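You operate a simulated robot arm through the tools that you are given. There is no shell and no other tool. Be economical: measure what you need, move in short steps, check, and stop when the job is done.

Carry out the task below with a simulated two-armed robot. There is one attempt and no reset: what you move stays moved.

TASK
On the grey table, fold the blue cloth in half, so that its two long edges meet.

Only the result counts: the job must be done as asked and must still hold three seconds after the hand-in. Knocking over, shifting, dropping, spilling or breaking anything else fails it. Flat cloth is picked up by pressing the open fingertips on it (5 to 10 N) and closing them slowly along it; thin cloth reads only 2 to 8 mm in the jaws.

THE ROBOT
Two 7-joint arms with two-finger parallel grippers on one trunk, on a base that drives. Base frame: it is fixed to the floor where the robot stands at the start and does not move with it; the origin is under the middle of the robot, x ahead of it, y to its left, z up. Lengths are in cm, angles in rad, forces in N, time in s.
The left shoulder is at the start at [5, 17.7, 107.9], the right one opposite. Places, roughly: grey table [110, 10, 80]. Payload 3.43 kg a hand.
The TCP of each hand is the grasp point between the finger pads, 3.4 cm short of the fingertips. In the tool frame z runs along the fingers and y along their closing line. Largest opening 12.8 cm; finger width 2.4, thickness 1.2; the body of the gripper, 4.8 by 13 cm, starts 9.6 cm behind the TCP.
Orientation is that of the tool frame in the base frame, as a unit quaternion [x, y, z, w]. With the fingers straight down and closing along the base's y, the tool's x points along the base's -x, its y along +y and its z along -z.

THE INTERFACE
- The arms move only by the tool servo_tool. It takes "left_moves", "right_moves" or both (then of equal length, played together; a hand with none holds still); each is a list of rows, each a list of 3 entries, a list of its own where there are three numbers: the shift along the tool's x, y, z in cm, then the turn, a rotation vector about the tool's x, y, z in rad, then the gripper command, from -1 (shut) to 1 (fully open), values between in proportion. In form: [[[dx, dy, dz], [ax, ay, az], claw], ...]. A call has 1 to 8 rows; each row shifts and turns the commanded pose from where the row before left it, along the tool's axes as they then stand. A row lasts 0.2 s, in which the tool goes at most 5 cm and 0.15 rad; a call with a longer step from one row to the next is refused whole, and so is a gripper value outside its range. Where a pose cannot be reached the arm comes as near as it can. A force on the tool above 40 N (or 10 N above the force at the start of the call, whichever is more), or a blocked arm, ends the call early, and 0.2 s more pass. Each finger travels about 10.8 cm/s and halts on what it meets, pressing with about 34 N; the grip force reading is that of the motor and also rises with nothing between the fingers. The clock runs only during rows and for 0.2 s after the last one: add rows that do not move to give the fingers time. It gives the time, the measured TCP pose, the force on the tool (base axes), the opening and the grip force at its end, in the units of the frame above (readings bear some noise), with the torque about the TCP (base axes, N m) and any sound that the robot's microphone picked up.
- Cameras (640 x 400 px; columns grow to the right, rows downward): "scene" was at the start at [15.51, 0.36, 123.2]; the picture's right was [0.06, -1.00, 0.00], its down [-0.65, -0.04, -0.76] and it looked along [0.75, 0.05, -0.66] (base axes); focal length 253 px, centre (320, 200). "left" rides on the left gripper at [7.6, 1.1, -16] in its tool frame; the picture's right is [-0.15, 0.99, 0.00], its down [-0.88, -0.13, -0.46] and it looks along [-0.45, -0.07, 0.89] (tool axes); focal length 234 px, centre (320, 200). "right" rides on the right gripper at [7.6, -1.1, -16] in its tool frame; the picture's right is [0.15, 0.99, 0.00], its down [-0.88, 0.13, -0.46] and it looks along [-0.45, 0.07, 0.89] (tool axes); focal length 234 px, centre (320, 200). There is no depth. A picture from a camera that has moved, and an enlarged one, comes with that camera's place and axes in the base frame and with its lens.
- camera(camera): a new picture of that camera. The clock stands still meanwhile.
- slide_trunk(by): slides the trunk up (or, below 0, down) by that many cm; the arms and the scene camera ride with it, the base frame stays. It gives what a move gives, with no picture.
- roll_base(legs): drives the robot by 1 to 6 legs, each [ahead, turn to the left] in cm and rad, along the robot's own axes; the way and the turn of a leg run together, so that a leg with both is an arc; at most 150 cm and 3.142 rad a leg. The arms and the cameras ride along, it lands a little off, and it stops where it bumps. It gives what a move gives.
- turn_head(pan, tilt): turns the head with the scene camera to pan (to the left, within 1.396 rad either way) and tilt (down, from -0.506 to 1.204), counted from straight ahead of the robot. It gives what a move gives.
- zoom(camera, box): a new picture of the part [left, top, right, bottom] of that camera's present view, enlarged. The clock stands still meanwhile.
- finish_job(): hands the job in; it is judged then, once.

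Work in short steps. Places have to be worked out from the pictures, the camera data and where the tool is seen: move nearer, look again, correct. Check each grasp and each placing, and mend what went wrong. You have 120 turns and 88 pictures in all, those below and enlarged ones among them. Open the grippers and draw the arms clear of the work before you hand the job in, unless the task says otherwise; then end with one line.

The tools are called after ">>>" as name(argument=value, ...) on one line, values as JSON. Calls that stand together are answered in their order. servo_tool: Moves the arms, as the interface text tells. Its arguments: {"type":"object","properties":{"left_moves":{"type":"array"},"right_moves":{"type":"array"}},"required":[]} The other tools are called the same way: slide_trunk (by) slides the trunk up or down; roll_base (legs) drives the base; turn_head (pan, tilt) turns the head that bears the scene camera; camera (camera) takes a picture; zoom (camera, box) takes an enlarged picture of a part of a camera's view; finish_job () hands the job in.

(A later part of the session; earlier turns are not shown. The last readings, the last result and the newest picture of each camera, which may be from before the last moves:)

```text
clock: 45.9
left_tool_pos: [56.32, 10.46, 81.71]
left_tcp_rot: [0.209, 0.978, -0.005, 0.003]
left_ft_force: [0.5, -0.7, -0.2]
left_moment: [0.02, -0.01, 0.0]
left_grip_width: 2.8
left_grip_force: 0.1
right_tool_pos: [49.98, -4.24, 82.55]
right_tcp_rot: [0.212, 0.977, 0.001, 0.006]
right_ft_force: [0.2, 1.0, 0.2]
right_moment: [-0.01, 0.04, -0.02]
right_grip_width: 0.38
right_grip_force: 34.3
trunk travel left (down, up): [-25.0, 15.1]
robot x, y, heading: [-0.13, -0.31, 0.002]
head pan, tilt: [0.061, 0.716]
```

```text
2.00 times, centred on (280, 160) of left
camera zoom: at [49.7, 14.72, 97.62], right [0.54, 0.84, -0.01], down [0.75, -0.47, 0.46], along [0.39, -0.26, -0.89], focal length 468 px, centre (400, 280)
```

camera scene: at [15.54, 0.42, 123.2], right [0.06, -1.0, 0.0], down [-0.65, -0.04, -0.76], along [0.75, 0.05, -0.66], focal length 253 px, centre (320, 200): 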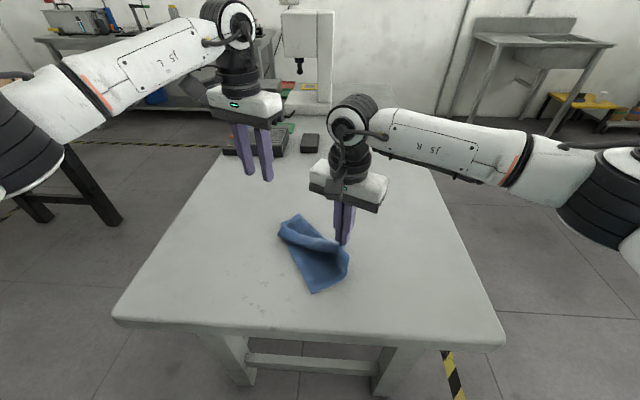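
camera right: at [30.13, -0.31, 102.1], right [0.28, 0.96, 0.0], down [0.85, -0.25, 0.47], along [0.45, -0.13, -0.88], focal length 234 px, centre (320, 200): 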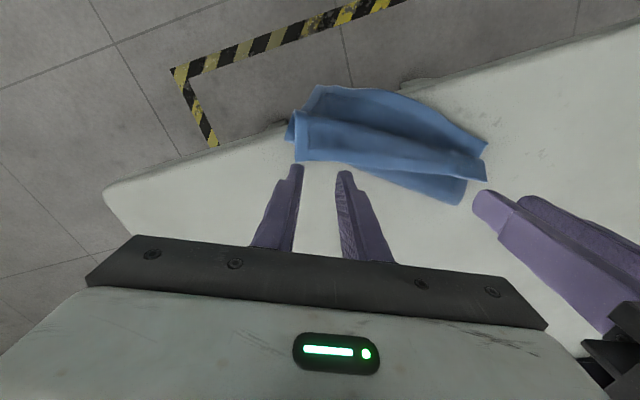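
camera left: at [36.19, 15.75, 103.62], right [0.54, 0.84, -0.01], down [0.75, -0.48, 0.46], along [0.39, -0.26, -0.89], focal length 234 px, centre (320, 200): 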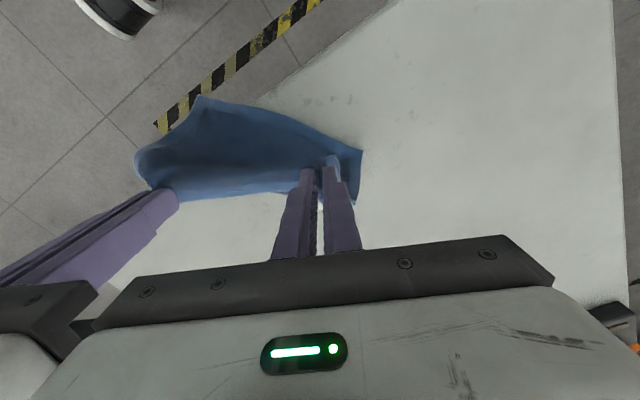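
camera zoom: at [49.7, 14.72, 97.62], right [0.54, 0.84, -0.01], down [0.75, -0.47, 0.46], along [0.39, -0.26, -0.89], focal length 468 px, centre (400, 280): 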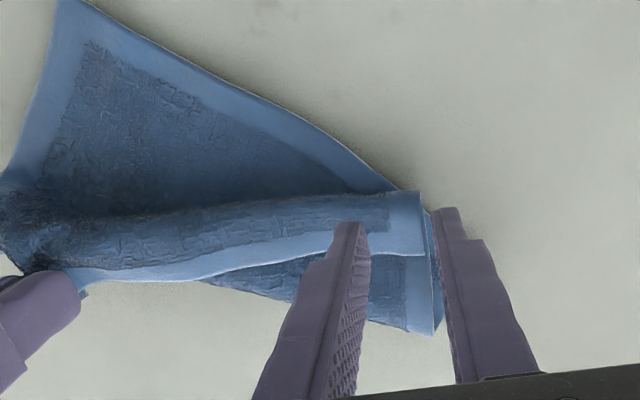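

The outer finger is past the corner. I'll shift 1.8 cm inward with a narrower opening and descend gently.

>>> servo_tool(left_moves=[[[0, -1.8, 0], [0, 0, 0], -0.65], [[0, 0, 0.5], [0, 0, 0], -0.65], [[0, 0, 0.4], [0, 0, 0], -0.65], [[0, 0, 0.4], [0, 0, 0], -0.65], [[0, 0, 0.3], [0, 0, 0], -0.65], [[0, 0, 0], [0, 0, 0], -0.65]])

>>> zoom(camera="left", box=[120, 60, 440, 260])

```text
clock: 47.3
left_tool_pos: [55.62, 8.77, 80.37]
left_tcp_rot: [0.209, 0.978, -0.005, 0.003]
left_ft_force: [-0.6, 0.6, -0.6]
left_moment: [0.0, -0.03, -0.01]
left_grip_width: 2.23
left_grip_force: 0.0
right_tool_pos: [49.76, -4.21, 82.6]
right_tcp_rot: [0.212, 0.977, 0.0, 0.006]
right_ft_force: [0.1, 0.2, 0.5]
right_moment: [0.01, 0.0, -0.01]
right_grip_width: 0.36
right_grip_force: 33.8
trunk travel left (down, up): [-25.0, 15.1]
robot x, y, heading: [0.15, 0.21, 0.004]
head pan, tilt: [0.061, 0.716]
```

```text
2.00 times, centred on (280, 160) of left
camera zoom: at [48.95, 12.92, 96.27], right [0.54, 0.84, -0.01], down [0.75, -0.47, 0.46], along [0.39, -0.26, -0.89], focal length 468 px, centre (400, 280)
```

zoom: 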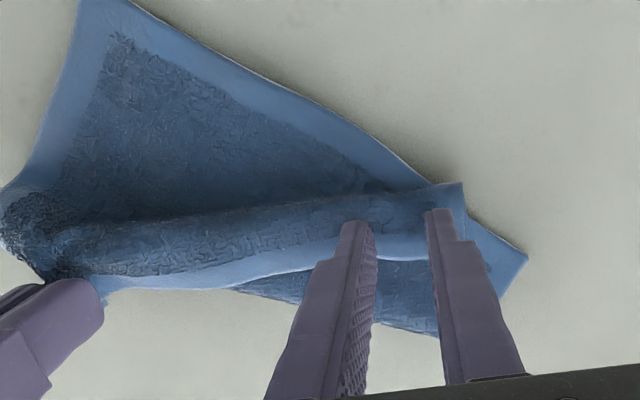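

Both fingertips are over the flap now, so I keep descending to a light press.

>>> servo_tool(left_moves=[[[0, 0, 0.3], [0, 0, 0], -0.65], [[0, 0, 0.3], [0, 0, 0], -0.65], [[0, 0, 0.15], [0, 0, 0], -0.65], [[0, 0, 0], [0, 0, 0], -0.65]])

```text
clock: 48.3
left_tool_pos: [55.54, 8.53, 79.66]
left_tcp_rot: [0.21, 0.978, -0.005, 0.003]
left_ft_force: [0.0, -0.7, 2.1]
left_moment: [0.02, 0.03, 0.0]
left_grip_width: 2.24
left_grip_force: 0.0
right_tool_pos: [49.88, -4.26, 82.66]
right_tcp_rot: [0.212, 0.977, 0.001, 0.006]
right_ft_force: [0.1, 0.3, 0.4]
right_moment: [0.01, -0.03, -0.02]
right_grip_width: 0.37
right_grip_force: 33.9
trunk travel left (down, up): [-25.0, 15.1]
robot x, y, heading: [-0.24, 0.25, -0.001]
head pan, tilt: [0.061, 0.716]
```

>>> servo_tool(left_moves=[[[0, 0, 0.15], [0, 0, 0], -0.65], [[0, 0, 0.08], [0, 0, 0], -0.65], [[0, 0, 0], [0, 0, 0], -0.65]])

```text
clock: 49.1
left_tool_pos: [55.38, 8.59, 79.39]
left_tcp_rot: [0.21, 0.978, -0.005, 0.005]
left_ft_force: [1.9, 0.5, 9.0]
left_moment: [0.01, -0.03, -0.01]
left_grip_width: 2.22
left_grip_force: 0.1
right_tool_pos: [49.67, -4.11, 82.61]
right_tcp_rot: [0.212, 0.977, 0.002, 0.007]
right_ft_force: [-0.4, 0.2, 0.8]
right_moment: [0.02, 0.0, -0.01]
right_grip_width: 0.38
right_grip_force: 33.9
trunk travel left (down, up): [-25.0, 15.1]
robot x, y, heading: [0.2, 0.05, -0.001]
head pan, tilt: [0.061, 0.716]
```

The left reads 9 N, a bit too much. I'll back off slightly to about 5–6 N and close slowly so that only the top layer is gathered.

>>> servo_tool(left_moves=[[[0, 0, -0.1], [0, 0, 0], -0.68], [[0, 0, 0], [0, 0, 0], -0.73], [[0, 0, 0], [0, 0, 0], -0.78], [[0, 0, -0.05], [0, 0, 0], -0.83], [[0, 0, -0.05], [0, 0, 0], -0.88], [[0, 0, 0], [0, 0, 0], -0.94], [[0, 0, 0], [0, 0, 0], -1], [[0, 0, 0], [0, 0, 0], -1]])

```text
clock: 50.9
left_tool_pos: [55.53, 8.72, 79.56]
left_tcp_rot: [0.21, 0.978, -0.005, 0.002]
left_ft_force: [-0.3, -1.7, 3.1]
left_moment: [-0.08, 0.08, -0.03]
left_grip_width: 0.34
left_grip_force: 34.1
right_tool_pos: [49.86, -4.2, 82.58]
right_tcp_rot: [0.212, 0.977, 0.001, 0.006]
right_ft_force: [0.9, 1.3, -0.7]
right_moment: [0.05, -0.04, -0.06]
right_grip_width: 0.38
right_grip_force: 33.6
trunk travel left (down, up): [-25.0, 15.1]
robot x, y, heading: [-0.01, 0.08, -0.003]
head pan, tilt: [0.061, 0.716]
```

A single layer (3.4 mm) in the left now. I'll lift both hands so the whole cloth hangs from its long edge.

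>>> servo_tool(left_moves=[[[0, 0, -1.5], [0, 0, 0], -1], [[0, 0, -1.5], [0, 0, 0], -1], [[0, 0, -3], [0, 0, 0], -1], [[0, 0, -3], [0, 0, 0], -1], [[0, 0, -3.2], [0, 0, 0], -1], [[0, 0, -3.2], [0, 0, 0], -1], [[0, 0, -3.2], [0, 0, 0], -1], [[0, 0, 0], [0, 0, 0], -1]], right_moves=[[[0, 0, 0], [0, 0, 0], -1], [[0, 0, 0], [0, 0, 0], -1], [[0, 0, -3], [0, 0, 0], -1], [[0, 0, -3], [0, 0, 0], -1], [[0, 0, -3.2], [0, 0, 0], -1], [[0, 0, -3.2], [0, 0, 0], -1], [[0, 0, -3.2], [0, 0, 0], -1], [[0, 0, 0], [0, 0, 0], -1]])

>>> camera(camera="scene")

>>> camera(camera="left")

```text
clock: 52.7
left_tool_pos: [55.49, 8.91, 98.0]
left_tcp_rot: [0.209, 0.978, -0.006, 0.002]
left_ft_force: [-3.3, -5.2, -0.5]
left_moment: [-0.16, 0.09, 0.07]
left_grip_width: 0.36
left_grip_force: 34.3
right_tool_pos: [49.34, -4.65, 98.2]
right_tcp_rot: [0.212, 0.977, 0.001, 0.007]
right_ft_force: [1.8, 4.7, 0.1]
right_moment: [0.19, -0.07, -0.06]
right_grip_width: 0.34
right_grip_force: 33.7
trunk travel left (down, up): [-25.0, 15.1]
robot x, y, heading: [-0.21, -0.04, -0.002]
head pan, tilt: [0.061, 0.716]
```

```text
25 pictures are left
camera scene: at [15.56, 0.41, 123.2], right [0.06, -1.0, 0.0], down [-0.65, -0.04, -0.75], along [0.75, 0.05, -0.66], focal length 253 px, centre (320, 200)
```

scene: 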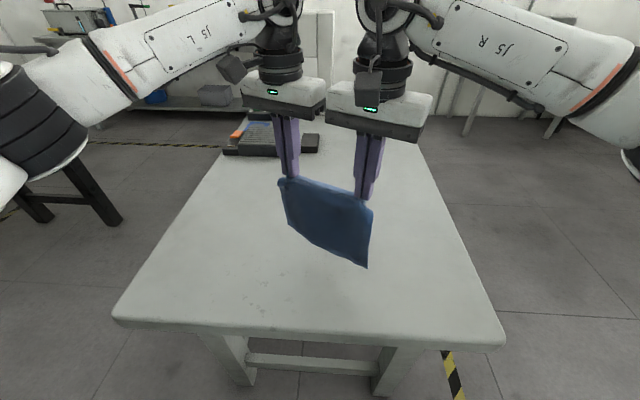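

```text
24 pictures are left
camera left: at [48.88, 13.05, 113.9], right [0.54, 0.84, -0.01], down [0.75, -0.47, 0.46], along [0.39, -0.26, -0.89], focal length 234 px, centre (320, 200)
```

left: 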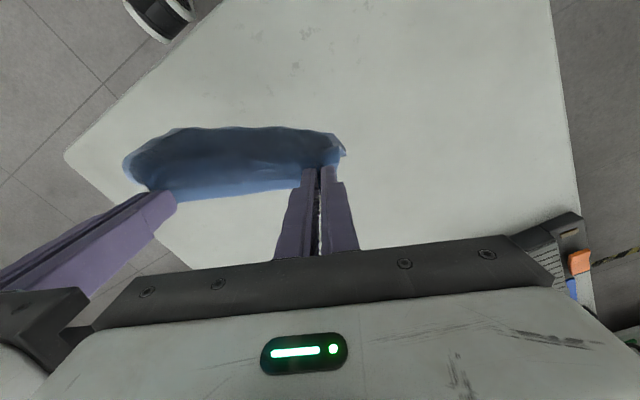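

The cloth hangs cleanly from its long edge. Now I'll lower until the free edge touches, then draw the hands towards the robot while descending, so half of it lies on the table with its free edge away from me.

>>> servo_tool(left_moves=[[[0, 0, 3.0], [0, 0, 0], -1], [[1.5, 0, 0.7], [0, 0, 0], -1], [[1.5, 0, 1.0], [0, 0, 0], -1], [[1.5, 0, 1.1], [0, 0, 0], -1], [[1.5, 0, 1.3], [0, 0, 0], -1], [[1.5, 0, 1.5], [0, 0, 0], -1], [[1.5, 0, 1.7], [0, 0, 0], -1], [[0, 0, 0], [0, 0, 0], -1]], right_moves=[[[0, 0, 3.2], [0, 0, 0], -1], [[1.5, 0, 0.7], [0, 0, 0], -1], [[1.5, 0, 1.0], [0, 0, 0], -1], [[1.5, 0, 1.1], [0, 0, 0], -1], [[1.5, 0, 1.3], [0, 0, 0], -1], [[1.5, 0, 1.5], [0, 0, 0], -1], [[1.5, 0, 1.7], [0, 0, 0], -1], [[0, 0, 0], [0, 0, 0], -1]])

>>> camera(camera="scene")

>>> camera(camera="right")

```text
clock: 54.5
left_tool_pos: [47.5, 12.62, 87.83]
left_tcp_rot: [0.21, 0.978, -0.005, 0.003]
left_ft_force: [-1.0, -2.0, -1.0]
left_moment: [-0.02, 0.04, 0.0]
left_grip_width: 0.31
left_grip_force: 33.8
right_tool_pos: [41.55, -0.63, 87.55]
right_tcp_rot: [0.212, 0.977, 0.002, 0.007]
right_ft_force: [0.5, 0.7, 0.5]
right_moment: [0.05, 0.0, -0.04]
right_grip_width: 0.36
right_grip_force: 34.4
trunk travel left (down, up): [-25.0, 15.1]
robot x, y, heading: [-0.19, -0.01, 0.005]
head pan, tilt: [0.061, 0.716]
```

```text
23 pictures are left
camera scene: at [15.55, 0.41, 123.2], right [0.06, -1.0, 0.0], down [-0.65, -0.04, -0.75], along [0.75, 0.05, -0.66], focal length 253 px, centre (320, 200)
```

scene: 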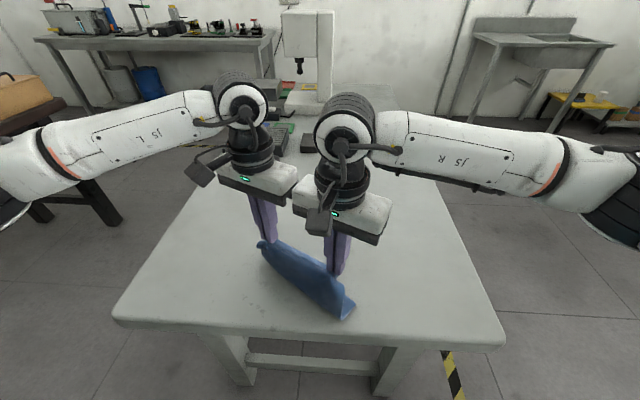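

```text
22 pictures are left
camera right: at [34.0, 1.72, 103.51], right [0.28, 0.96, 0.0], down [0.85, -0.25, 0.47], along [0.45, -0.13, -0.88], focal length 234 px, centre (320, 200)
```

right: 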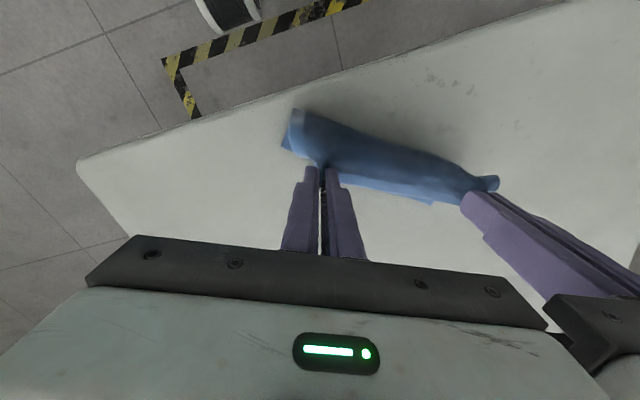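

The cloth forms a C open on the far side, as wanted. I'll zoom to locate the lower free edge relative to the held edge.

>>> zoom(camera="right", box=[260, 80, 520, 242])

>>> zoom(camera="scene", box=[230, 220, 390, 320])

```text
2.46 times, centred on (390, 161) of right
camera zoom: at [34.0, 1.72, 103.51], right [0.28, 0.96, 0.0], down [0.85, -0.25, 0.47], along [0.45, -0.13, -0.88], focal length 576 px, centre (148, 296)
```

zoom: 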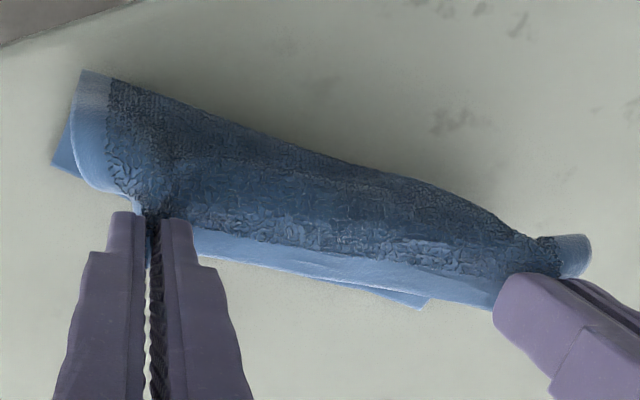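

```text
4.00 times, centred on (310, 270) of scene
camera zoom: at [15.55, 0.41, 123.2], right [0.06, -1.0, 0.0], down [-0.65, -0.04, -0.75], along [0.75, 0.05, -0.66], focal length 1011 px, centre (360, -80)
```

zoom: 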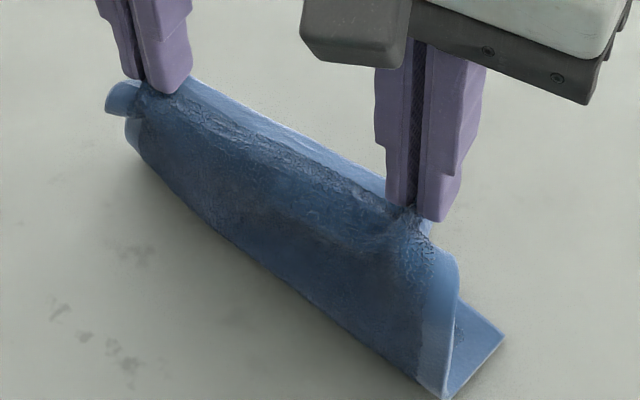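

The method works, but the free edge lies skewed and close to the table's near edge. I'll lift again, move to the middle of the table, and turn the hands square (yaw 0) before laying it properly.

>>> servo_tool(left_moves=[[[0, 0, -3.2], [0, 0, 0], -1], [[0, 0, -3.2], [0, 0, 0], -1], [[0, 0, -3.6], [0, 0, 0], -1], [[-1.47, 0.39, 0], [0, 0, -0.086], -1], [[-1.5, 0.26, 0], [0, 0, -0.086], -1], [[-1.52, 0.13, 0], [0, 0, -0.086], -1], [[-1.52, 0, 0], [0, 0, -0.086], -1], [[-1.52, -0.13, 0], [0, 0, -0.086], -1]], right_moves=[[[0, 0, -3.2], [0, 0, 0], -1], [[0, 0, -3.2], [0, 0, 0], -1], [[0, 0, -3.9], [0, 0, 0], -1], [[-2.68, 0.64, 0], [0, 0, -0.086], -1], [[-2.72, 0.4, 0], [0, 0, -0.086], -1], [[-2.75, 0.17, 0], [0, 0, -0.086], -1], [[-2.75, -0.07, 0], [0, 0, -0.086], -1], [[-2.74, -0.31, 0], [0, 0, -0.086], -1]])

>>> servo_tool(left_moves=[[[0, 0, 0], [0, 0, 0], -1], [[0, 0, 0], [0, 0, 0], -1], [[0, 0, 0], [0, 0, 0], -1], [[0, 0, 0], [0, 0, 0], -1], [[0, 0, 0], [0, 0, 0], -1]])

>>> camera(camera="scene")

```text
clock: 56.3
left_tool_pos: [54.81, 11.39, 97.78]
left_tcp_rot: [-0.004, 1.0, -0.007, 0.001]
left_ft_force: [0.8, -2.0, -0.7]
left_moment: [-0.08, 0.01, -0.07]
left_grip_width: 0.33
left_grip_force: 33.9
right_tool_pos: [55.32, -3.06, 98.1]
right_tcp_rot: [-0.003, 1.0, 0.001, 0.007]
right_ft_force: [-0.3, 2.3, -1.1]
right_moment: [0.1, 0.02, -0.12]
right_grip_width: 0.34
right_grip_force: 34.6
trunk travel left (down, up): [-25.0, 15.1]
robot x, y, heading: [-0.13, -0.16, 0.005]
head pan, tilt: [0.061, 0.716]
```

```text
clock: 57.5
left_tool_pos: [54.88, 11.35, 97.74]
left_tcp_rot: [-0.004, 1.0, -0.006, 0.001]
left_ft_force: [-0.5, -2.0, -0.6]
left_moment: [-0.1, 0.0, -0.05]
left_grip_width: 0.37
left_grip_force: 33.6
right_tool_pos: [55.3, -3.09, 98.1]
right_tcp_rot: [-0.002, 1.0, -0.001, 0.006]
right_ft_force: [0.5, 2.6, 0.1]
right_moment: [0.11, 0.03, -0.13]
right_grip_width: 0.36
right_grip_force: 34.3
trunk travel left (down, up): [-25.0, 15.1]
robot x, y, heading: [-0.07, 0.08, 0.003]
head pan, tilt: [0.061, 0.716]
```

```text
19 pictures are left
camera scene: at [15.55, 0.41, 123.2], right [0.06, -1.0, 0.0], down [-0.65, -0.04, -0.75], along [0.75, 0.05, -0.66], focal length 253 px, centre (320, 200)
```

scene: 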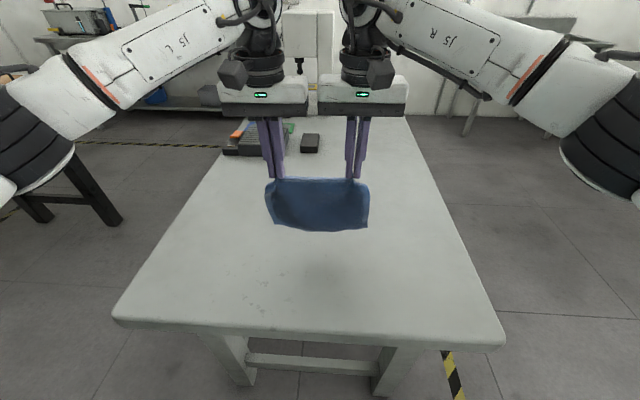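

The cloth hangs square and straight. I'll lower it to touch and start laying it, drawing gently towards the robot.

>>> servo_tool(left_moves=[[[0, 0, 2.3], [0, 0, 0], -1], [[0, 0, 2.3], [0, 0, 0], -1], [[0, 0, 1.5], [0, 0, 0], -1], [[1.2, 0, 1.0], [0, 0, 0], -1], [[1.2, 0, 1.0], [0, 0, 0], -1], [[1.2, 0, 1.0], [0, 0, 0], -1], [[1.2, 0, 1.0], [0, 0, 0], -1], [[0, 0, 0], [0, 0, 0], -1]], right_moves=[[[0.4, 0, 2.6], [0, 0, 0], -1], [[0, 0, 2.3], [0, 0, 0], -1], [[0, 0, 1.5], [0, 0, 0], -1], [[1.2, 0, 1.0], [0, 0, 0], -1], [[1.2, 0, 1.0], [0, 0, 0], -1], [[1.2, 0, 1.0], [0, 0, 0], -1], [[1.2, 0, 1.0], [0, 0, 0], -1], [[0, 0, 0], [0, 0, 0], -1]])

>>> zoom(camera="scene", box=[220, 180, 420, 305])

>>> zoom(camera="right", box=[260, 80, 520, 242])

```text
clock: 59.3
left_tool_pos: [50.13, 11.1, 87.67]
left_tcp_rot: [-0.004, 1.0, -0.005, 0.002]
left_ft_force: [0.8, -0.6, 0.1]
left_moment: [-0.02, 0.03, -0.07]
left_grip_width: 0.35
left_grip_force: 34.5
right_tool_pos: [49.81, -3.08, 87.55]
right_tcp_rot: [-0.001, 1.0, -0.001, 0.007]
right_ft_force: [-0.1, 0.6, -0.2]
right_moment: [0.04, -0.02, -0.09]
right_grip_width: 0.38
right_grip_force: 34.7
trunk travel left (down, up): [-25.0, 15.1]
robot x, y, heading: [0.06, 0.06, 0.001]
head pan, tilt: [0.061, 0.716]
```

```text
3.20 times, centred on (320, 242) of scene
camera zoom: at [15.55, 0.41, 123.2], right [0.06, -1.0, 0.0], down [-0.65, -0.04, -0.75], along [0.75, 0.05, -0.66], focal length 809 px, centre (320, 64)
```

zoom: 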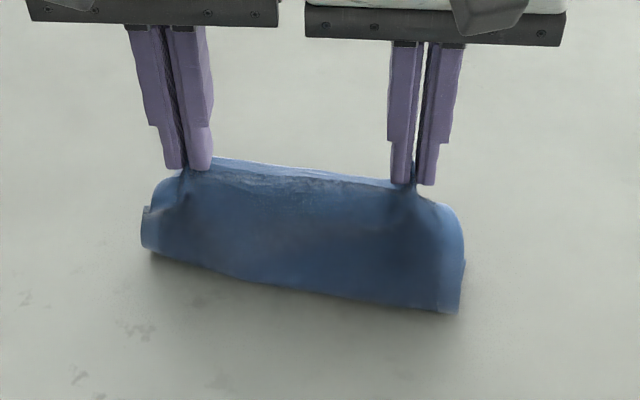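

```text
2.46 times, centred on (390, 161) of right
camera zoom: at [42.07, -4.05, 103.51], right [-0.15, 0.99, 0.0], down [0.87, 0.13, 0.47], along [0.46, 0.07, -0.88], focal length 576 px, centre (148, 296)
```

zoom: 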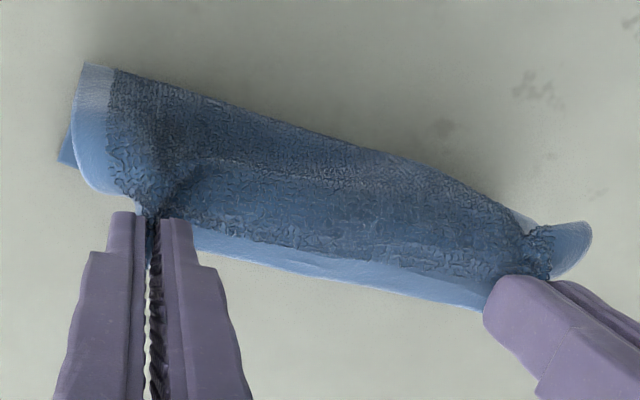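

The cloth is settling in a C. I'll draw further towards the robot and lower so the bottom half lies down.

>>> servo_tool(left_moves=[[[1.3, 0, 0.8], [0, 0, 0], -1], [[1.3, 0, 0.8], [0, 0, 0], -1], [[1.3, 0, 0.8], [0, 0, 0], -1], [[1.3, 0, 0.5], [0, 0, 0], -1], [[0, 0, 0], [0, 0, 0], -1], [[0, 0, 0], [0, 0, 0], -1]], right_moves=[[[1.3, 0, 0.8], [0, 0, 0], -1], [[1.3, 0, 0.8], [0, 0, 0], -1], [[1.3, 0, 0.8], [0, 0, 0], -1], [[1.3, 0, 0.5], [0, 0, 0], -1], [[0, 0, 0], [0, 0, 0], -1], [[0, 0, 0], [0, 0, 0], -1]])

>>> zoom(camera="scene", box=[220, 180, 420, 305])

>>> camera(camera="left")

```text
clock: 60.7
left_tool_pos: [44.81, 11.11, 84.76]
left_tcp_rot: [-0.004, 1.0, -0.007, 0.002]
left_ft_force: [0.7, -0.1, 0.3]
left_moment: [-0.06, 0.0, -0.08]
left_grip_width: 0.36
left_grip_force: 34.0
right_tool_pos: [44.66, -2.97, 84.64]
right_tcp_rot: [-0.001, 1.0, 0.0, 0.007]
right_ft_force: [0.1, 0.5, -0.2]
right_moment: [0.07, 0.01, -0.08]
right_grip_width: 0.35
right_grip_force: 33.9
trunk travel left (down, up): [-25.0, 15.1]
robot x, y, heading: [-0.09, 0.09, -0.001]
head pan, tilt: [0.061, 0.716]
```

```text
3.20 times, centred on (320, 242) of scene
camera zoom: at [15.55, 0.41, 123.2], right [0.06, -1.0, 0.0], down [-0.65, -0.04, -0.75], along [0.75, 0.05, -0.66], focal length 809 px, centre (320, 64)
```

zoom: 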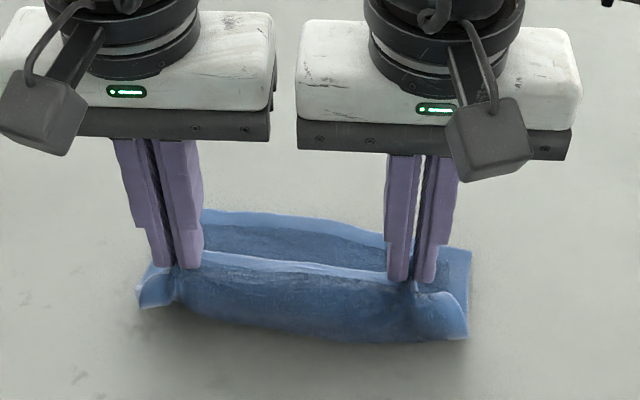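

```text
15 pictures are left
camera left: at [36.99, 12.3, 100.72], right [0.14, 0.99, -0.01], down [0.88, -0.12, 0.46], along [0.45, -0.07, -0.89], focal length 234 px, centre (320, 200)
```

left: 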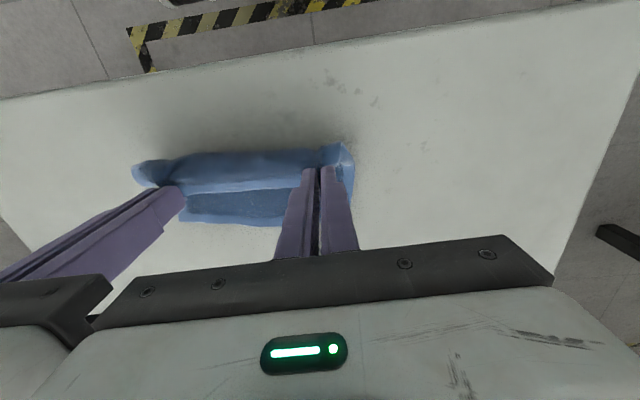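

The bottom half lies flat, its free edge running from about (53.2, 13.1) to (50.6, −8.0), yaw 0.12. I'll bring the held edge over it: forward, slightly right, with a small yaw, and lower.

>>> servo_tool(left_moves=[[[-1.2, -0.6, 0], [0, 0, 0.041], -1], [[-1.2, -0.6, 0], [0, 0, 0.041], -1], [[-1.2, -0.5, 0.6], [0, 0, 0.041], -1], [[-1.09, 0.12, 0.8], [0, 0, 0], -1], [[-1.09, 0.12, 0.8], [0, 0, 0], -1], [[-1.09, 0.12, 0.8], [0, 0, 0], -1], [[0, 0, 0], [0, 0, 0], -1]], right_moves=[[[-0.9, -0.6, 0], [0, 0, 0.041], -1], [[-0.9, -0.6, 0], [0, 0, 0.041], -1], [[-0.9, -0.6, 0.6], [0, 0, 0.041], -1], [[-0.87, 0.09, 0.8], [0, 0, 0], -1], [[-0.87, 0.09, 0.8], [0, 0, 0], -1], [[-0.87, 0.09, 0.8], [0, 0, 0], -1], [[0, 0, 0], [0, 0, 0], -1]])

>>> zoom(camera="scene", box=[220, 180, 420, 305])

>>> zoom(camera="left", box=[60, 60, 420, 285])

```text
clock: 62.3
left_tool_pos: [51.53, 9.1, 81.69]
left_tcp_rot: [0.058, 0.998, -0.006, 0.002]
left_ft_force: [1.0, -0.6, -0.3]
left_moment: [-0.05, -0.02, 0.03]
left_grip_width: 0.35
left_grip_force: 33.8
right_tool_pos: [49.83, -4.97, 81.6]
right_tcp_rot: [0.06, 0.998, 0.0, 0.006]
right_ft_force: [-0.4, 1.6, 0.5]
right_moment: [0.06, -0.02, 0.02]
right_grip_width: 0.38
right_grip_force: 33.3
trunk travel left (down, up): [-25.0, 15.1]
robot x, y, heading: [-0.0, -0.3, 0.003]
head pan, tilt: [0.061, 0.716]
```

```text
3.20 times, centred on (320, 242) of scene
camera zoom: at [15.54, 0.41, 123.2], right [0.06, -1.0, 0.0], down [-0.65, -0.04, -0.76], along [0.75, 0.05, -0.66], focal length 809 px, centre (320, 64)
```

zoom: 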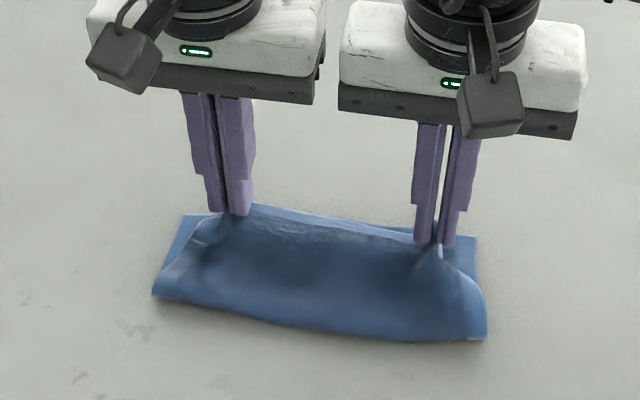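

```text
1.78 times, centred on (240, 172) of left
camera zoom: at [43.96, 11.24, 97.54], right [0.26, 0.97, -0.01], down [0.86, -0.23, 0.46], along [0.44, -0.13, -0.89], focal length 416 px, centre (462, 249)
```

zoom: 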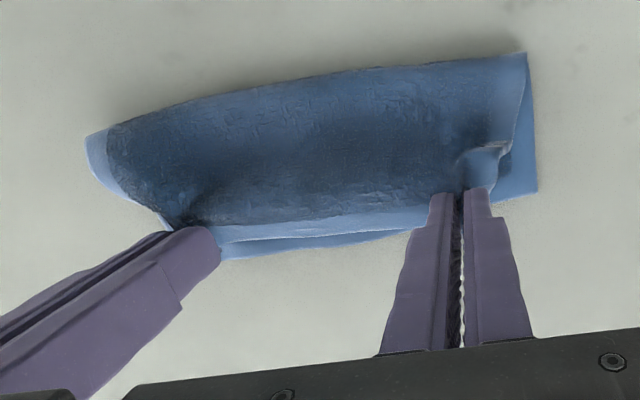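

Nearly aligned: the bottom edge still shows about 1 cm beyond the held edge on the right. I'll advance the right 1.5 cm and the left 0.5 cm while lowering.

>>> servo_tool(left_moves=[[[-0.25, 0, 0.8], [0, 0, 0], -1], [[-0.25, 0, 0.8], [0, 0, 0], -1], [[0, 0, 0.6], [0, 0, 0], -1], [[0, 0, 0], [0, 0, 0], -1]], right_moves=[[[-0.75, 0, 0.8], [0, 0, 0], -1], [[-0.75, 0, 0.8], [0, 0, 0], -1], [[0, 0, 0.6], [0, 0, 0], -1], [[0, 0, 0], [0, 0, 0], -1]])

>>> zoom(camera="left", box=[60, 60, 420, 285])

>>> zoom(camera="scene", box=[220, 180, 420, 305])

```text
clock: 63.3
left_tool_pos: [52.04, 9.14, 79.54]
left_tcp_rot: [0.058, 0.998, -0.006, 0.003]
left_ft_force: [-0.3, -1.9, 0.6]
left_moment: [-0.04, 0.01, 0.04]
left_grip_width: 0.33
left_grip_force: 34.4
right_tool_pos: [51.28, -5.32, 79.71]
right_tcp_rot: [0.06, 0.998, 0.0, 0.007]
right_ft_force: [-0.4, 1.4, 0.4]
right_moment: [0.05, 0.02, 0.03]
right_grip_width: 0.36
right_grip_force: 33.9
trunk travel left (down, up): [-25.0, 15.1]
robot x, y, heading: [-0.16, 0.12, 0.0]
head pan, tilt: [0.061, 0.716]
```

```text
1.78 times, centred on (240, 172) of left
camera zoom: at [44.52, 11.21, 95.47], right [0.26, 0.97, -0.01], down [0.86, -0.23, 0.46], along [0.44, -0.13, -0.89], focal length 416 px, centre (462, 249)
```

zoom: 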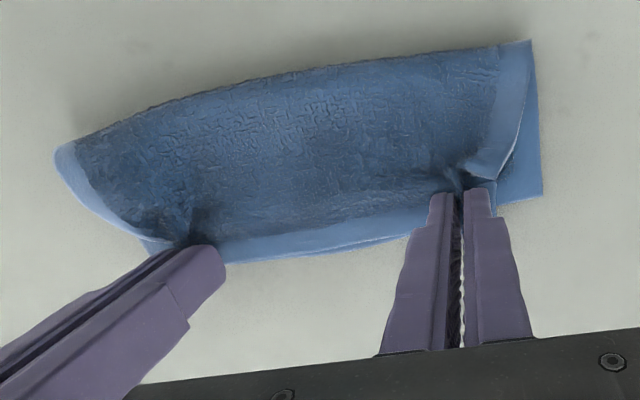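

```text
3.20 times, centred on (320, 242) of scene
camera zoom: at [15.54, 0.41, 123.2], right [0.06, -1.0, 0.0], down [-0.65, -0.04, -0.76], along [0.75, 0.05, -0.66], focal length 809 px, centre (320, 64)
```

zoom: 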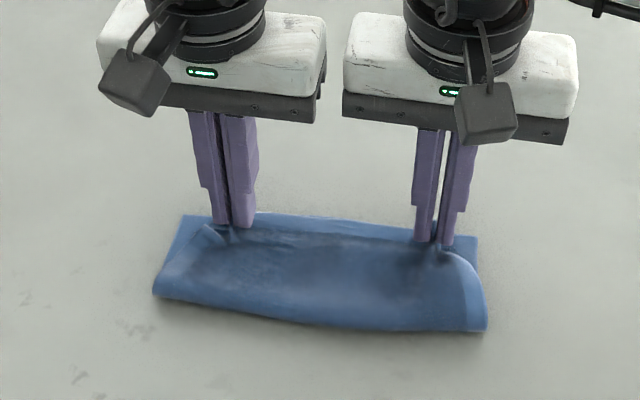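

The edges coincide. I'll lower slightly, open slowly to spread the pinched ridges, and lift straight up.

>>> servo_tool(left_moves=[[[-0.1, 0, 0.3], [0, 0, 0], -1], [[0, 0, 0], [0, 0, 0], -0.9], [[0, 0, 0], [0, 0, 0], -0.8], [[0, 0, 0], [0, 0, 0], -0.7], [[0, 0, 0], [0, 0, 0], -0.6], [[0, 0, 0], [0, 0, 0], -0.6], [[0, 0, -1], [0, 0, 0], -0.6], [[0, 0, -3], [0, 0, 0], -0.6]], right_moves=[[[-0.1, 0, 0.4], [0, 0, 0], -1], [[0, 0, 0], [0, 0, 0], -0.9], [[0, 0, 0], [0, 0, 0], -0.8], [[0, 0, 0], [0, 0, 0], -0.7], [[0, 0, 0], [0, 0, 0], -0.6], [[0, 0, 0], [0, 0, 0], -0.6], [[0, 0, -1], [0, 0, 0], -0.6], [[0, 0, -3], [0, 0, 0], -0.6]])

>>> servo_tool(left_moves=[[[0, 0, -4], [0, 0, 0], -0.6], [[0, 0, -4], [0, 0, 0], -0.6], [[0, 4, -2], [0, 0, 0], -0.6], [[0, 4, 0], [0, 0, 0], -0.6], [[0, 4, 0], [0, 0, 0], -0.6], [[0, 0, 0], [0, 0, 0], -0.6]], right_moves=[[[0, 0, -4], [0, 0, 0], -0.6], [[0, 0, -4], [0, 0, 0], -0.6], [[0, -4, -2], [0, 0, 0], -0.6], [[0, -4, 0], [0, 0, 0], -0.6], [[0, -4, 0], [0, 0, 0], -0.6], [[0, 0, 0], [0, 0, 0], -0.6]])

>>> zoom(camera="scene", box=[240, 200, 400, 300])

```text
clock: 65.1
left_tool_pos: [52.28, 8.85, 83.62]
left_tcp_rot: [0.058, 0.998, -0.006, 0.002]
left_ft_force: [0.4, -0.2, 0.2]
left_moment: [0.01, 0.01, -0.01]
left_grip_width: 2.54
left_grip_force: 0.0
right_tool_pos: [51.49, -4.8, 83.24]
right_tcp_rot: [0.061, 0.998, -0.001, 0.005]
right_ft_force: [-0.3, -0.3, 0.1]
right_moment: [0.02, 0.01, 0.02]
right_grip_width: 2.56
right_grip_force: 0.0
trunk travel left (down, up): [-25.0, 15.1]
robot x, y, heading: [-0.29, -0.14, 0.008]
head pan, tilt: [0.061, 0.716]
```

```text
clock: 66.5
left_tool_pos: [53.62, 21.09, 93.47]
left_tcp_rot: [0.058, 0.998, -0.005, 0.002]
left_ft_force: [-0.8, 0.3, -0.5]
left_moment: [0.0, 0.0, 0.03]
left_grip_width: 2.59
left_grip_force: 0.1
right_tool_pos: [49.7, -16.85, 92.86]
right_tcp_rot: [0.06, 0.998, -0.001, 0.006]
right_ft_force: [0.0, -0.3, -0.4]
right_moment: [0.04, 0.01, 0.01]
right_grip_width: 2.57
right_grip_force: 0.0
trunk travel left (down, up): [-25.0, 15.1]
robot x, y, heading: [-0.13, 0.12, -0.003]
head pan, tilt: [0.061, 0.716]
```

```text
4.00 times, centred on (320, 250) of scene
camera zoom: at [15.55, 0.41, 123.2], right [0.06, -1.0, 0.0], down [-0.65, -0.04, -0.75], along [0.75, 0.05, -0.66], focal length 1011 px, centre (320, 0)
```

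zoom: 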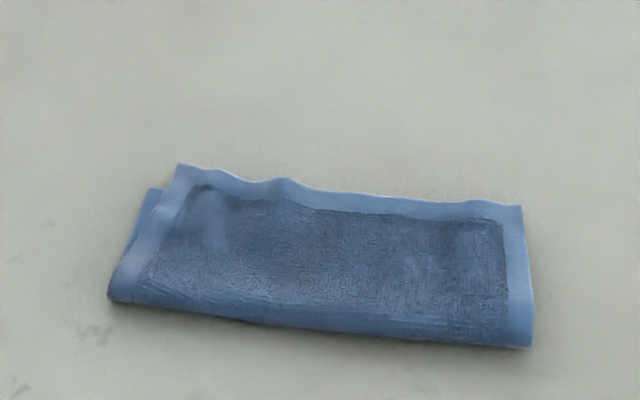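

The fold looks good. I'll check the edges from the wrist cameras.

>>> camera(camera="left")

>>> camera(camera="right")

```text
9 pictures are left
camera left: at [46.04, 23.18, 109.32], right [0.26, 0.97, -0.01], down [0.86, -0.23, 0.46], along [0.44, -0.13, -0.89], focal length 234 px, centre (320, 200)
```

left: 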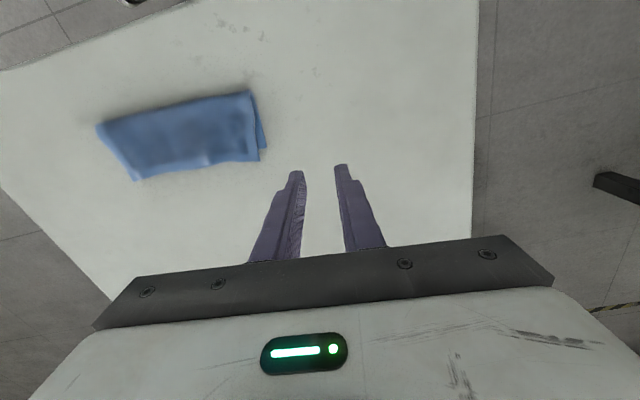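

```text
8 pictures are left
camera right: at [41.94, -16.88, 108.86], right [-0.03, 1.0, 0.0], down [0.88, 0.02, 0.47], along [0.47, 0.01, -0.88], focal length 234 px, centre (320, 200)
```

right: 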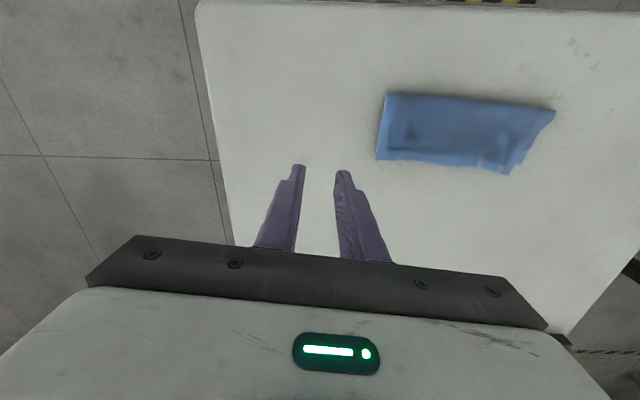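

>>> zoom(camera="left", box=[80, 70, 300, 208])

>>> zoom(camera="right", box=[360, 70, 580, 208])

```text
2.90 times, centred on (190, 139) of left
camera zoom: at [46.04, 23.18, 109.32], right [0.26, 0.97, -0.01], down [0.86, -0.23, 0.46], along [0.44, -0.13, -0.89], focal length 679 px, centre (697, 377)
```

zoom: 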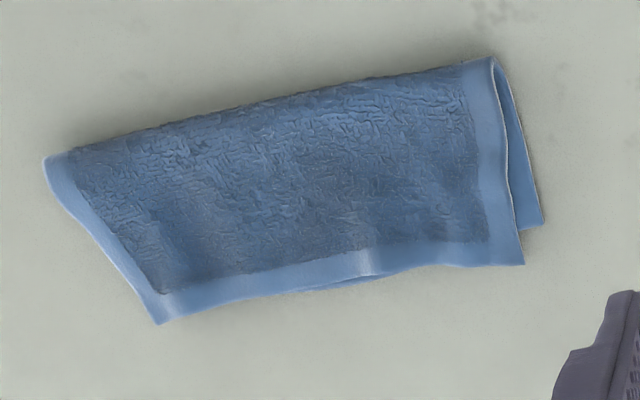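

```text
2.90 times, centred on (470, 139) of right
camera zoom: at [41.94, -16.88, 108.86], right [-0.03, 1.0, 0.0], down [0.88, 0.02, 0.47], along [0.47, 0.01, -0.88], focal length 679 px, centre (-115, 377)
```

zoom: 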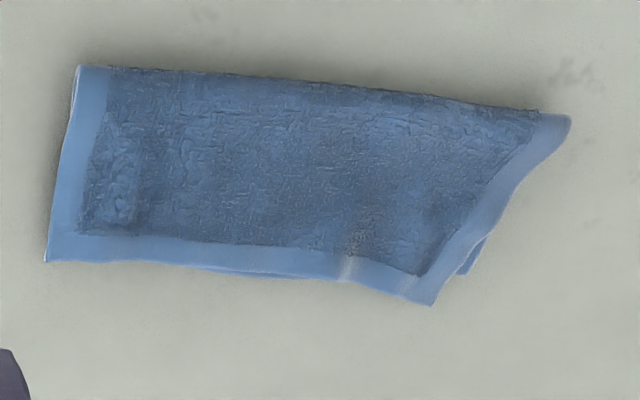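

The right end and the middle match well, but the top-left corner overshoots its partner by about 2 cm: (54.0, 11.5) against (52.5, 12.9). I'll re-pinch only the top layer there with a light press and shift it back.

>>> servo_tool(left_moves=[[[-0.17, -2.9, 2], [0, 0, 0], -0.66], [[-0.17, -2.9, 2], [0, 0, 0], -0.66], [[-0.17, -2.9, 2], [0, 0, 0], -0.66], [[-0.17, -2.9, 2], [0, 0, 0], -0.66], [[0, 0, 2.6], [0, 0, 0], -0.66], [[0, 0, 2.6], [0, 0, 0], -0.66], [[0, 0, 0], [0, 0, 0], -0.66]])

>>> zoom(camera="left", box=[160, 60, 480, 260])

```text
clock: 68.1
left_tool_pos: [53.38, 9.42, 80.31]
left_tcp_rot: [0.057, 0.998, -0.005, 0.002]
left_ft_force: [-0.4, 0.2, -0.2]
left_moment: [0.02, 0.0, 0.0]
left_grip_width: 2.17
left_grip_force: 0.0
right_tool_pos: [49.73, -16.88, 92.94]
right_tcp_rot: [0.06, 0.998, 0.0, 0.006]
right_ft_force: [-0.1, -0.3, 0.2]
right_moment: [0.02, 0.02, 0.04]
right_grip_width: 2.55
right_grip_force: 0.0
trunk travel left (down, up): [-25.0, 15.1]
robot x, y, heading: [-0.07, 0.06, 0.001]
head pan, tilt: [0.061, 0.716]
```

```text
2.00 times, centred on (320, 160) of left
camera zoom: at [45.8, 11.46, 96.15], right [0.26, 0.97, -0.01], down [0.86, -0.23, 0.46], along [0.44, -0.13, -0.89], focal length 468 px, centre (320, 280)
```

zoom: 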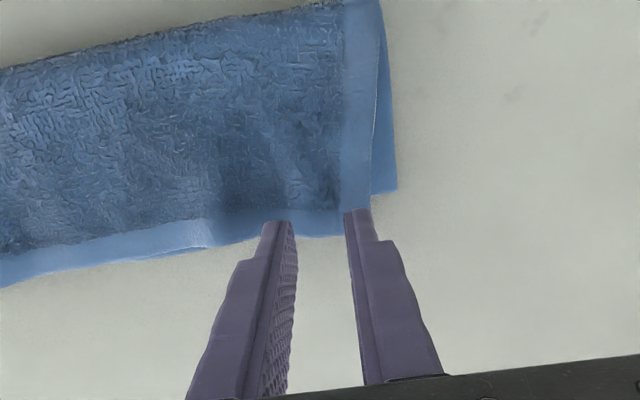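

Near the tips the top layer extends past the bottom layer, so a pinch here takes one layer. I'll adjust slightly and press.

>>> servo_tool(left_moves=[[[0.4, -0.1, 0], [0, 0, 0], -0.66], [[0, 0, 0.5], [0, 0, 0], -0.66], [[0, 0, 0.4], [0, 0, 0], -0.66], [[0, 0, 0.2], [0, 0, 0], -0.66], [[0, 0, 0], [0, 0, 0], -0.66]])

```text
clock: 69.3
left_tool_pos: [52.5, 9.36, 79.08]
left_tcp_rot: [0.057, 0.998, -0.005, 0.003]
left_ft_force: [-0.4, 0.2, 2.9]
left_moment: [0.0, 0.04, 0.01]
left_grip_width: 2.15
left_grip_force: 0.1
right_tool_pos: [49.76, -16.78, 92.81]
right_tcp_rot: [0.06, 0.998, -0.001, 0.006]
right_ft_force: [0.7, -0.3, 0.0]
right_moment: [0.0, -0.01, 0.0]
right_grip_width: 2.55
right_grip_force: 0.0
trunk travel left (down, up): [-25.0, 15.1]
robot x, y, heading: [-0.08, -0.18, 0.002]
head pan, tilt: [0.061, 0.716]
```

Contact at 3 N. I'll add a little and close slowly.

>>> servo_tool(left_moves=[[[0, 0, 0.12], [0, 0, 0], -0.67], [[0, 0, 0], [0, 0, 0], -0.72], [[0, 0, 0], [0, 0, 0], -0.77], [[0, 0, -0.03], [0, 0, 0], -0.82], [[0, 0, -0.03], [0, 0, 0], -0.88], [[0, 0, 0], [0, 0, 0], -0.94], [[0, 0, 0], [0, 0, 0], -1], [[0, 0, 0], [0, 0, 0], -1]])

```text
clock: 71.1
left_tool_pos: [52.42, 9.32, 79.06]
left_tcp_rot: [0.058, 0.998, -0.005, 0.002]
left_ft_force: [-0.2, -0.5, 4.4]
left_moment: [0.01, 0.02, -0.02]
left_grip_width: 0.34
left_grip_force: 34.5
right_tool_pos: [49.78, -16.92, 92.98]
right_tcp_rot: [0.061, 0.998, 0.0, 0.007]
right_ft_force: [0.0, -0.3, 0.2]
right_moment: [0.03, -0.02, 0.02]
right_grip_width: 2.57
right_grip_force: 0.0
trunk travel left (down, up): [-25.0, 15.1]
robot x, y, heading: [0.5, 0.2, 0.009]
head pan, tilt: [0.061, 0.716]
```

A single layer (3.4 mm). I'll lift 1.2 cm, move back 1.4 and outward 1.1, set down, open and rise.

>>> servo_tool(left_moves=[[[0, 0, -1.2], [0, 0, 0], -1], [[0.75, 0.55, 0], [0, 0, 0], -1], [[0.75, 0.55, 0], [0, 0, 0], -1], [[0, 0, 0.9], [0, 0, 0], -1], [[0, 0, 0], [0, 0, 0], -0.88], [[0, 0, 0], [0, 0, 0], -0.76], [[0, 0, 0], [0, 0, 0], -0.64], [[0, 0, 0], [0, 0, 0], -0.64]])

>>> servo_tool(left_moves=[[[0, 0, -1], [0, 0, 0], -0.64], [[0, 0, -4], [0, 0, 0], -0.64], [[0, 0, -4], [0, 0, 0], -0.64], [[0, 3, -4], [0, 0, 0], -0.64], [[0, 4, 0], [0, 0, 0], -0.64], [[0, 4, 0], [0, 0, 0], -0.64], [[0, 0, 0], [0, 0, 0], -0.64]])

>>> zoom(camera="scene", box=[240, 200, 400, 300])

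>>> zoom(camera="left", box=[80, 70, 300, 208])

```text
clock: 72.9
left_tool_pos: [51.17, 10.62, 79.17]
left_tcp_rot: [0.057, 0.998, -0.005, 0.002]
left_ft_force: [-0.2, -0.2, 1.9]
left_moment: [-0.03, 0.0, -0.03]
left_grip_width: 2.24
left_grip_force: 0.1
right_tool_pos: [49.75, -16.75, 92.79]
right_tcp_rot: [0.061, 0.998, 0.0, 0.006]
right_ft_force: [0.0, 0.5, -1.0]
right_moment: [0.02, -0.02, -0.01]
right_grip_width: 2.53
right_grip_force: 0.1
trunk travel left (down, up): [-25.0, 15.1]
robot x, y, heading: [0.27, -0.14, 0.003]
head pan, tilt: [0.061, 0.716]
```

```text
clock: 74.5
left_tool_pos: [52.48, 21.66, 92.36]
left_tcp_rot: [0.057, 0.998, -0.006, 0.003]
left_ft_force: [-0.1, -0.4, -0.9]
left_moment: [0.01, -0.02, 0.0]
left_grip_width: 2.3
left_grip_force: 0.0
right_tool_pos: [49.75, -16.86, 92.92]
right_tcp_rot: [0.061, 0.998, -0.001, 0.005]
right_ft_force: [0.7, -0.8, -0.4]
right_moment: [-0.01, -0.01, 0.0]
right_grip_width: 2.55
right_grip_force: 0.0
trunk travel left (down, up): [-25.0, 15.1]
robot x, y, heading: [-0.39, 0.07, 0.004]
head pan, tilt: [0.061, 0.716]
```

```text
4.00 times, centred on (320, 250) of scene
camera zoom: at [15.54, 0.4, 123.2], right [0.06, -1.0, 0.0], down [-0.65, -0.04, -0.76], along [0.75, 0.05, -0.66], focal length 1011 px, centre (320, 0)
```

zoom: 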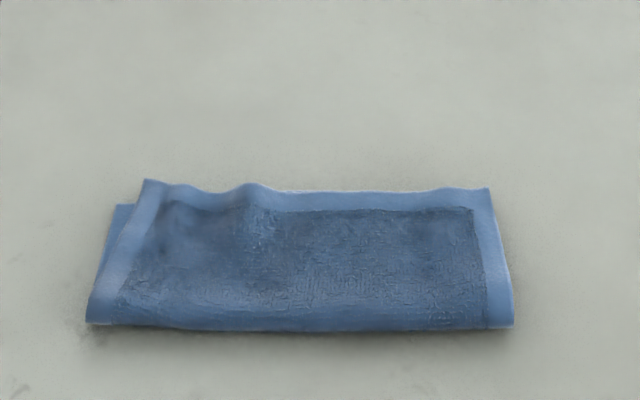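

```text
2.90 times, centred on (190, 139) of left
camera zoom: at [44.97, 23.77, 108.36], right [0.26, 0.97, -0.01], down [0.86, -0.23, 0.46], along [0.44, -0.13, -0.89], focal length 679 px, centre (697, 377)
```

zoom: 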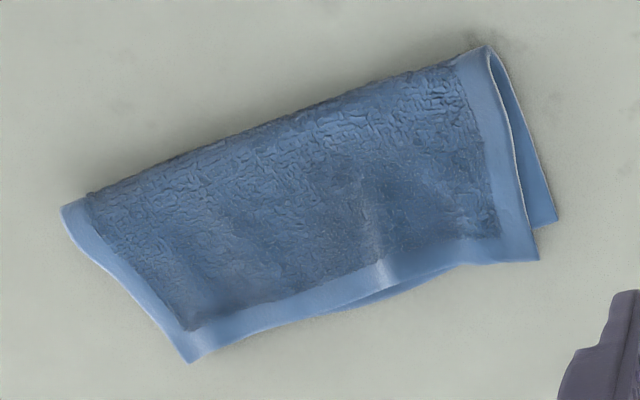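

The whole cloth shifted together, so the offset remains. I'll re-pinch this corner and this time lift it about 5 cm so the top peels off and the crease can roll, then lay it further back and outward.

>>> servo_tool(left_moves=[[[-0.115, -2.68, 2], [0, 0, 0], -0.66], [[-0.115, -2.68, 2], [0, 0, 0], -0.66], [[-0.115, -2.68, 2], [0, 0, 0], -0.66], [[-0.115, -2.68, 2], [0, 0, 0], -0.66], [[0, 0, 2.6], [0, 0, -0.1], -0.66], [[0, 0, 2.0], [0, 0, 0], -0.66], [[0, 0, 0.4], [0, 0, 0], -0.66], [[0, 0, 0.1], [0, 0, 0], -0.66]])

```text
clock: 76.3
left_tool_pos: [51.72, 10.67, 79.15]
left_tcp_rot: [0.007, 1.0, -0.007, 0.001]
left_ft_force: [-0.3, -0.3, 1.6]
left_moment: [-0.03, -0.03, 0.01]
left_grip_width: 2.12
left_grip_force: 0.1
right_tool_pos: [49.75, -16.75, 92.97]
right_tcp_rot: [0.061, 0.998, 0.0, 0.006]
right_ft_force: [0.4, 0.2, -0.7]
right_moment: [0.03, 0.01, 0.0]
right_grip_width: 2.58
right_grip_force: 0.1
trunk travel left (down, up): [-25.0, 15.1]
robot x, y, heading: [0.37, 0.19, -0.003]
head pan, tilt: [0.061, 0.716]
```

Light contact. I'll press slightly and close slowly.

>>> servo_tool(left_moves=[[[0, 0, 0.18], [0, 0, 0], -0.67], [[0, 0, 0], [0, 0, 0], -0.72], [[0, 0, 0], [0, 0, 0], -0.77], [[0, 0, -0.03], [0, 0, 0], -0.82], [[0, 0, -0.03], [0, 0, 0], -0.88], [[0, 0, 0], [0, 0, 0], -0.94], [[0, 0, 0], [0, 0, 0], -1], [[0, 0, 0], [0, 0, 0], -1]])

```text
clock: 78.1
left_tool_pos: [51.74, 10.72, 79.15]
left_tcp_rot: [0.006, 1.0, -0.005, 0.002]
left_ft_force: [-0.8, -0.2, 4.3]
left_moment: [0.02, 0.04, 0.0]
left_grip_width: 0.33
left_grip_force: 34.5
right_tool_pos: [49.72, -16.87, 92.88]
right_tcp_rot: [0.06, 0.998, -0.001, 0.007]
right_ft_force: [0.4, 0.0, -0.4]
right_moment: [-0.01, 0.01, -0.01]
right_grip_width: 2.58
right_grip_force: 0.1
trunk travel left (down, up): [-25.0, 15.1]
robot x, y, heading: [0.33, 0.29, 0.006]
head pan, tilt: [0.061, 0.716]
```

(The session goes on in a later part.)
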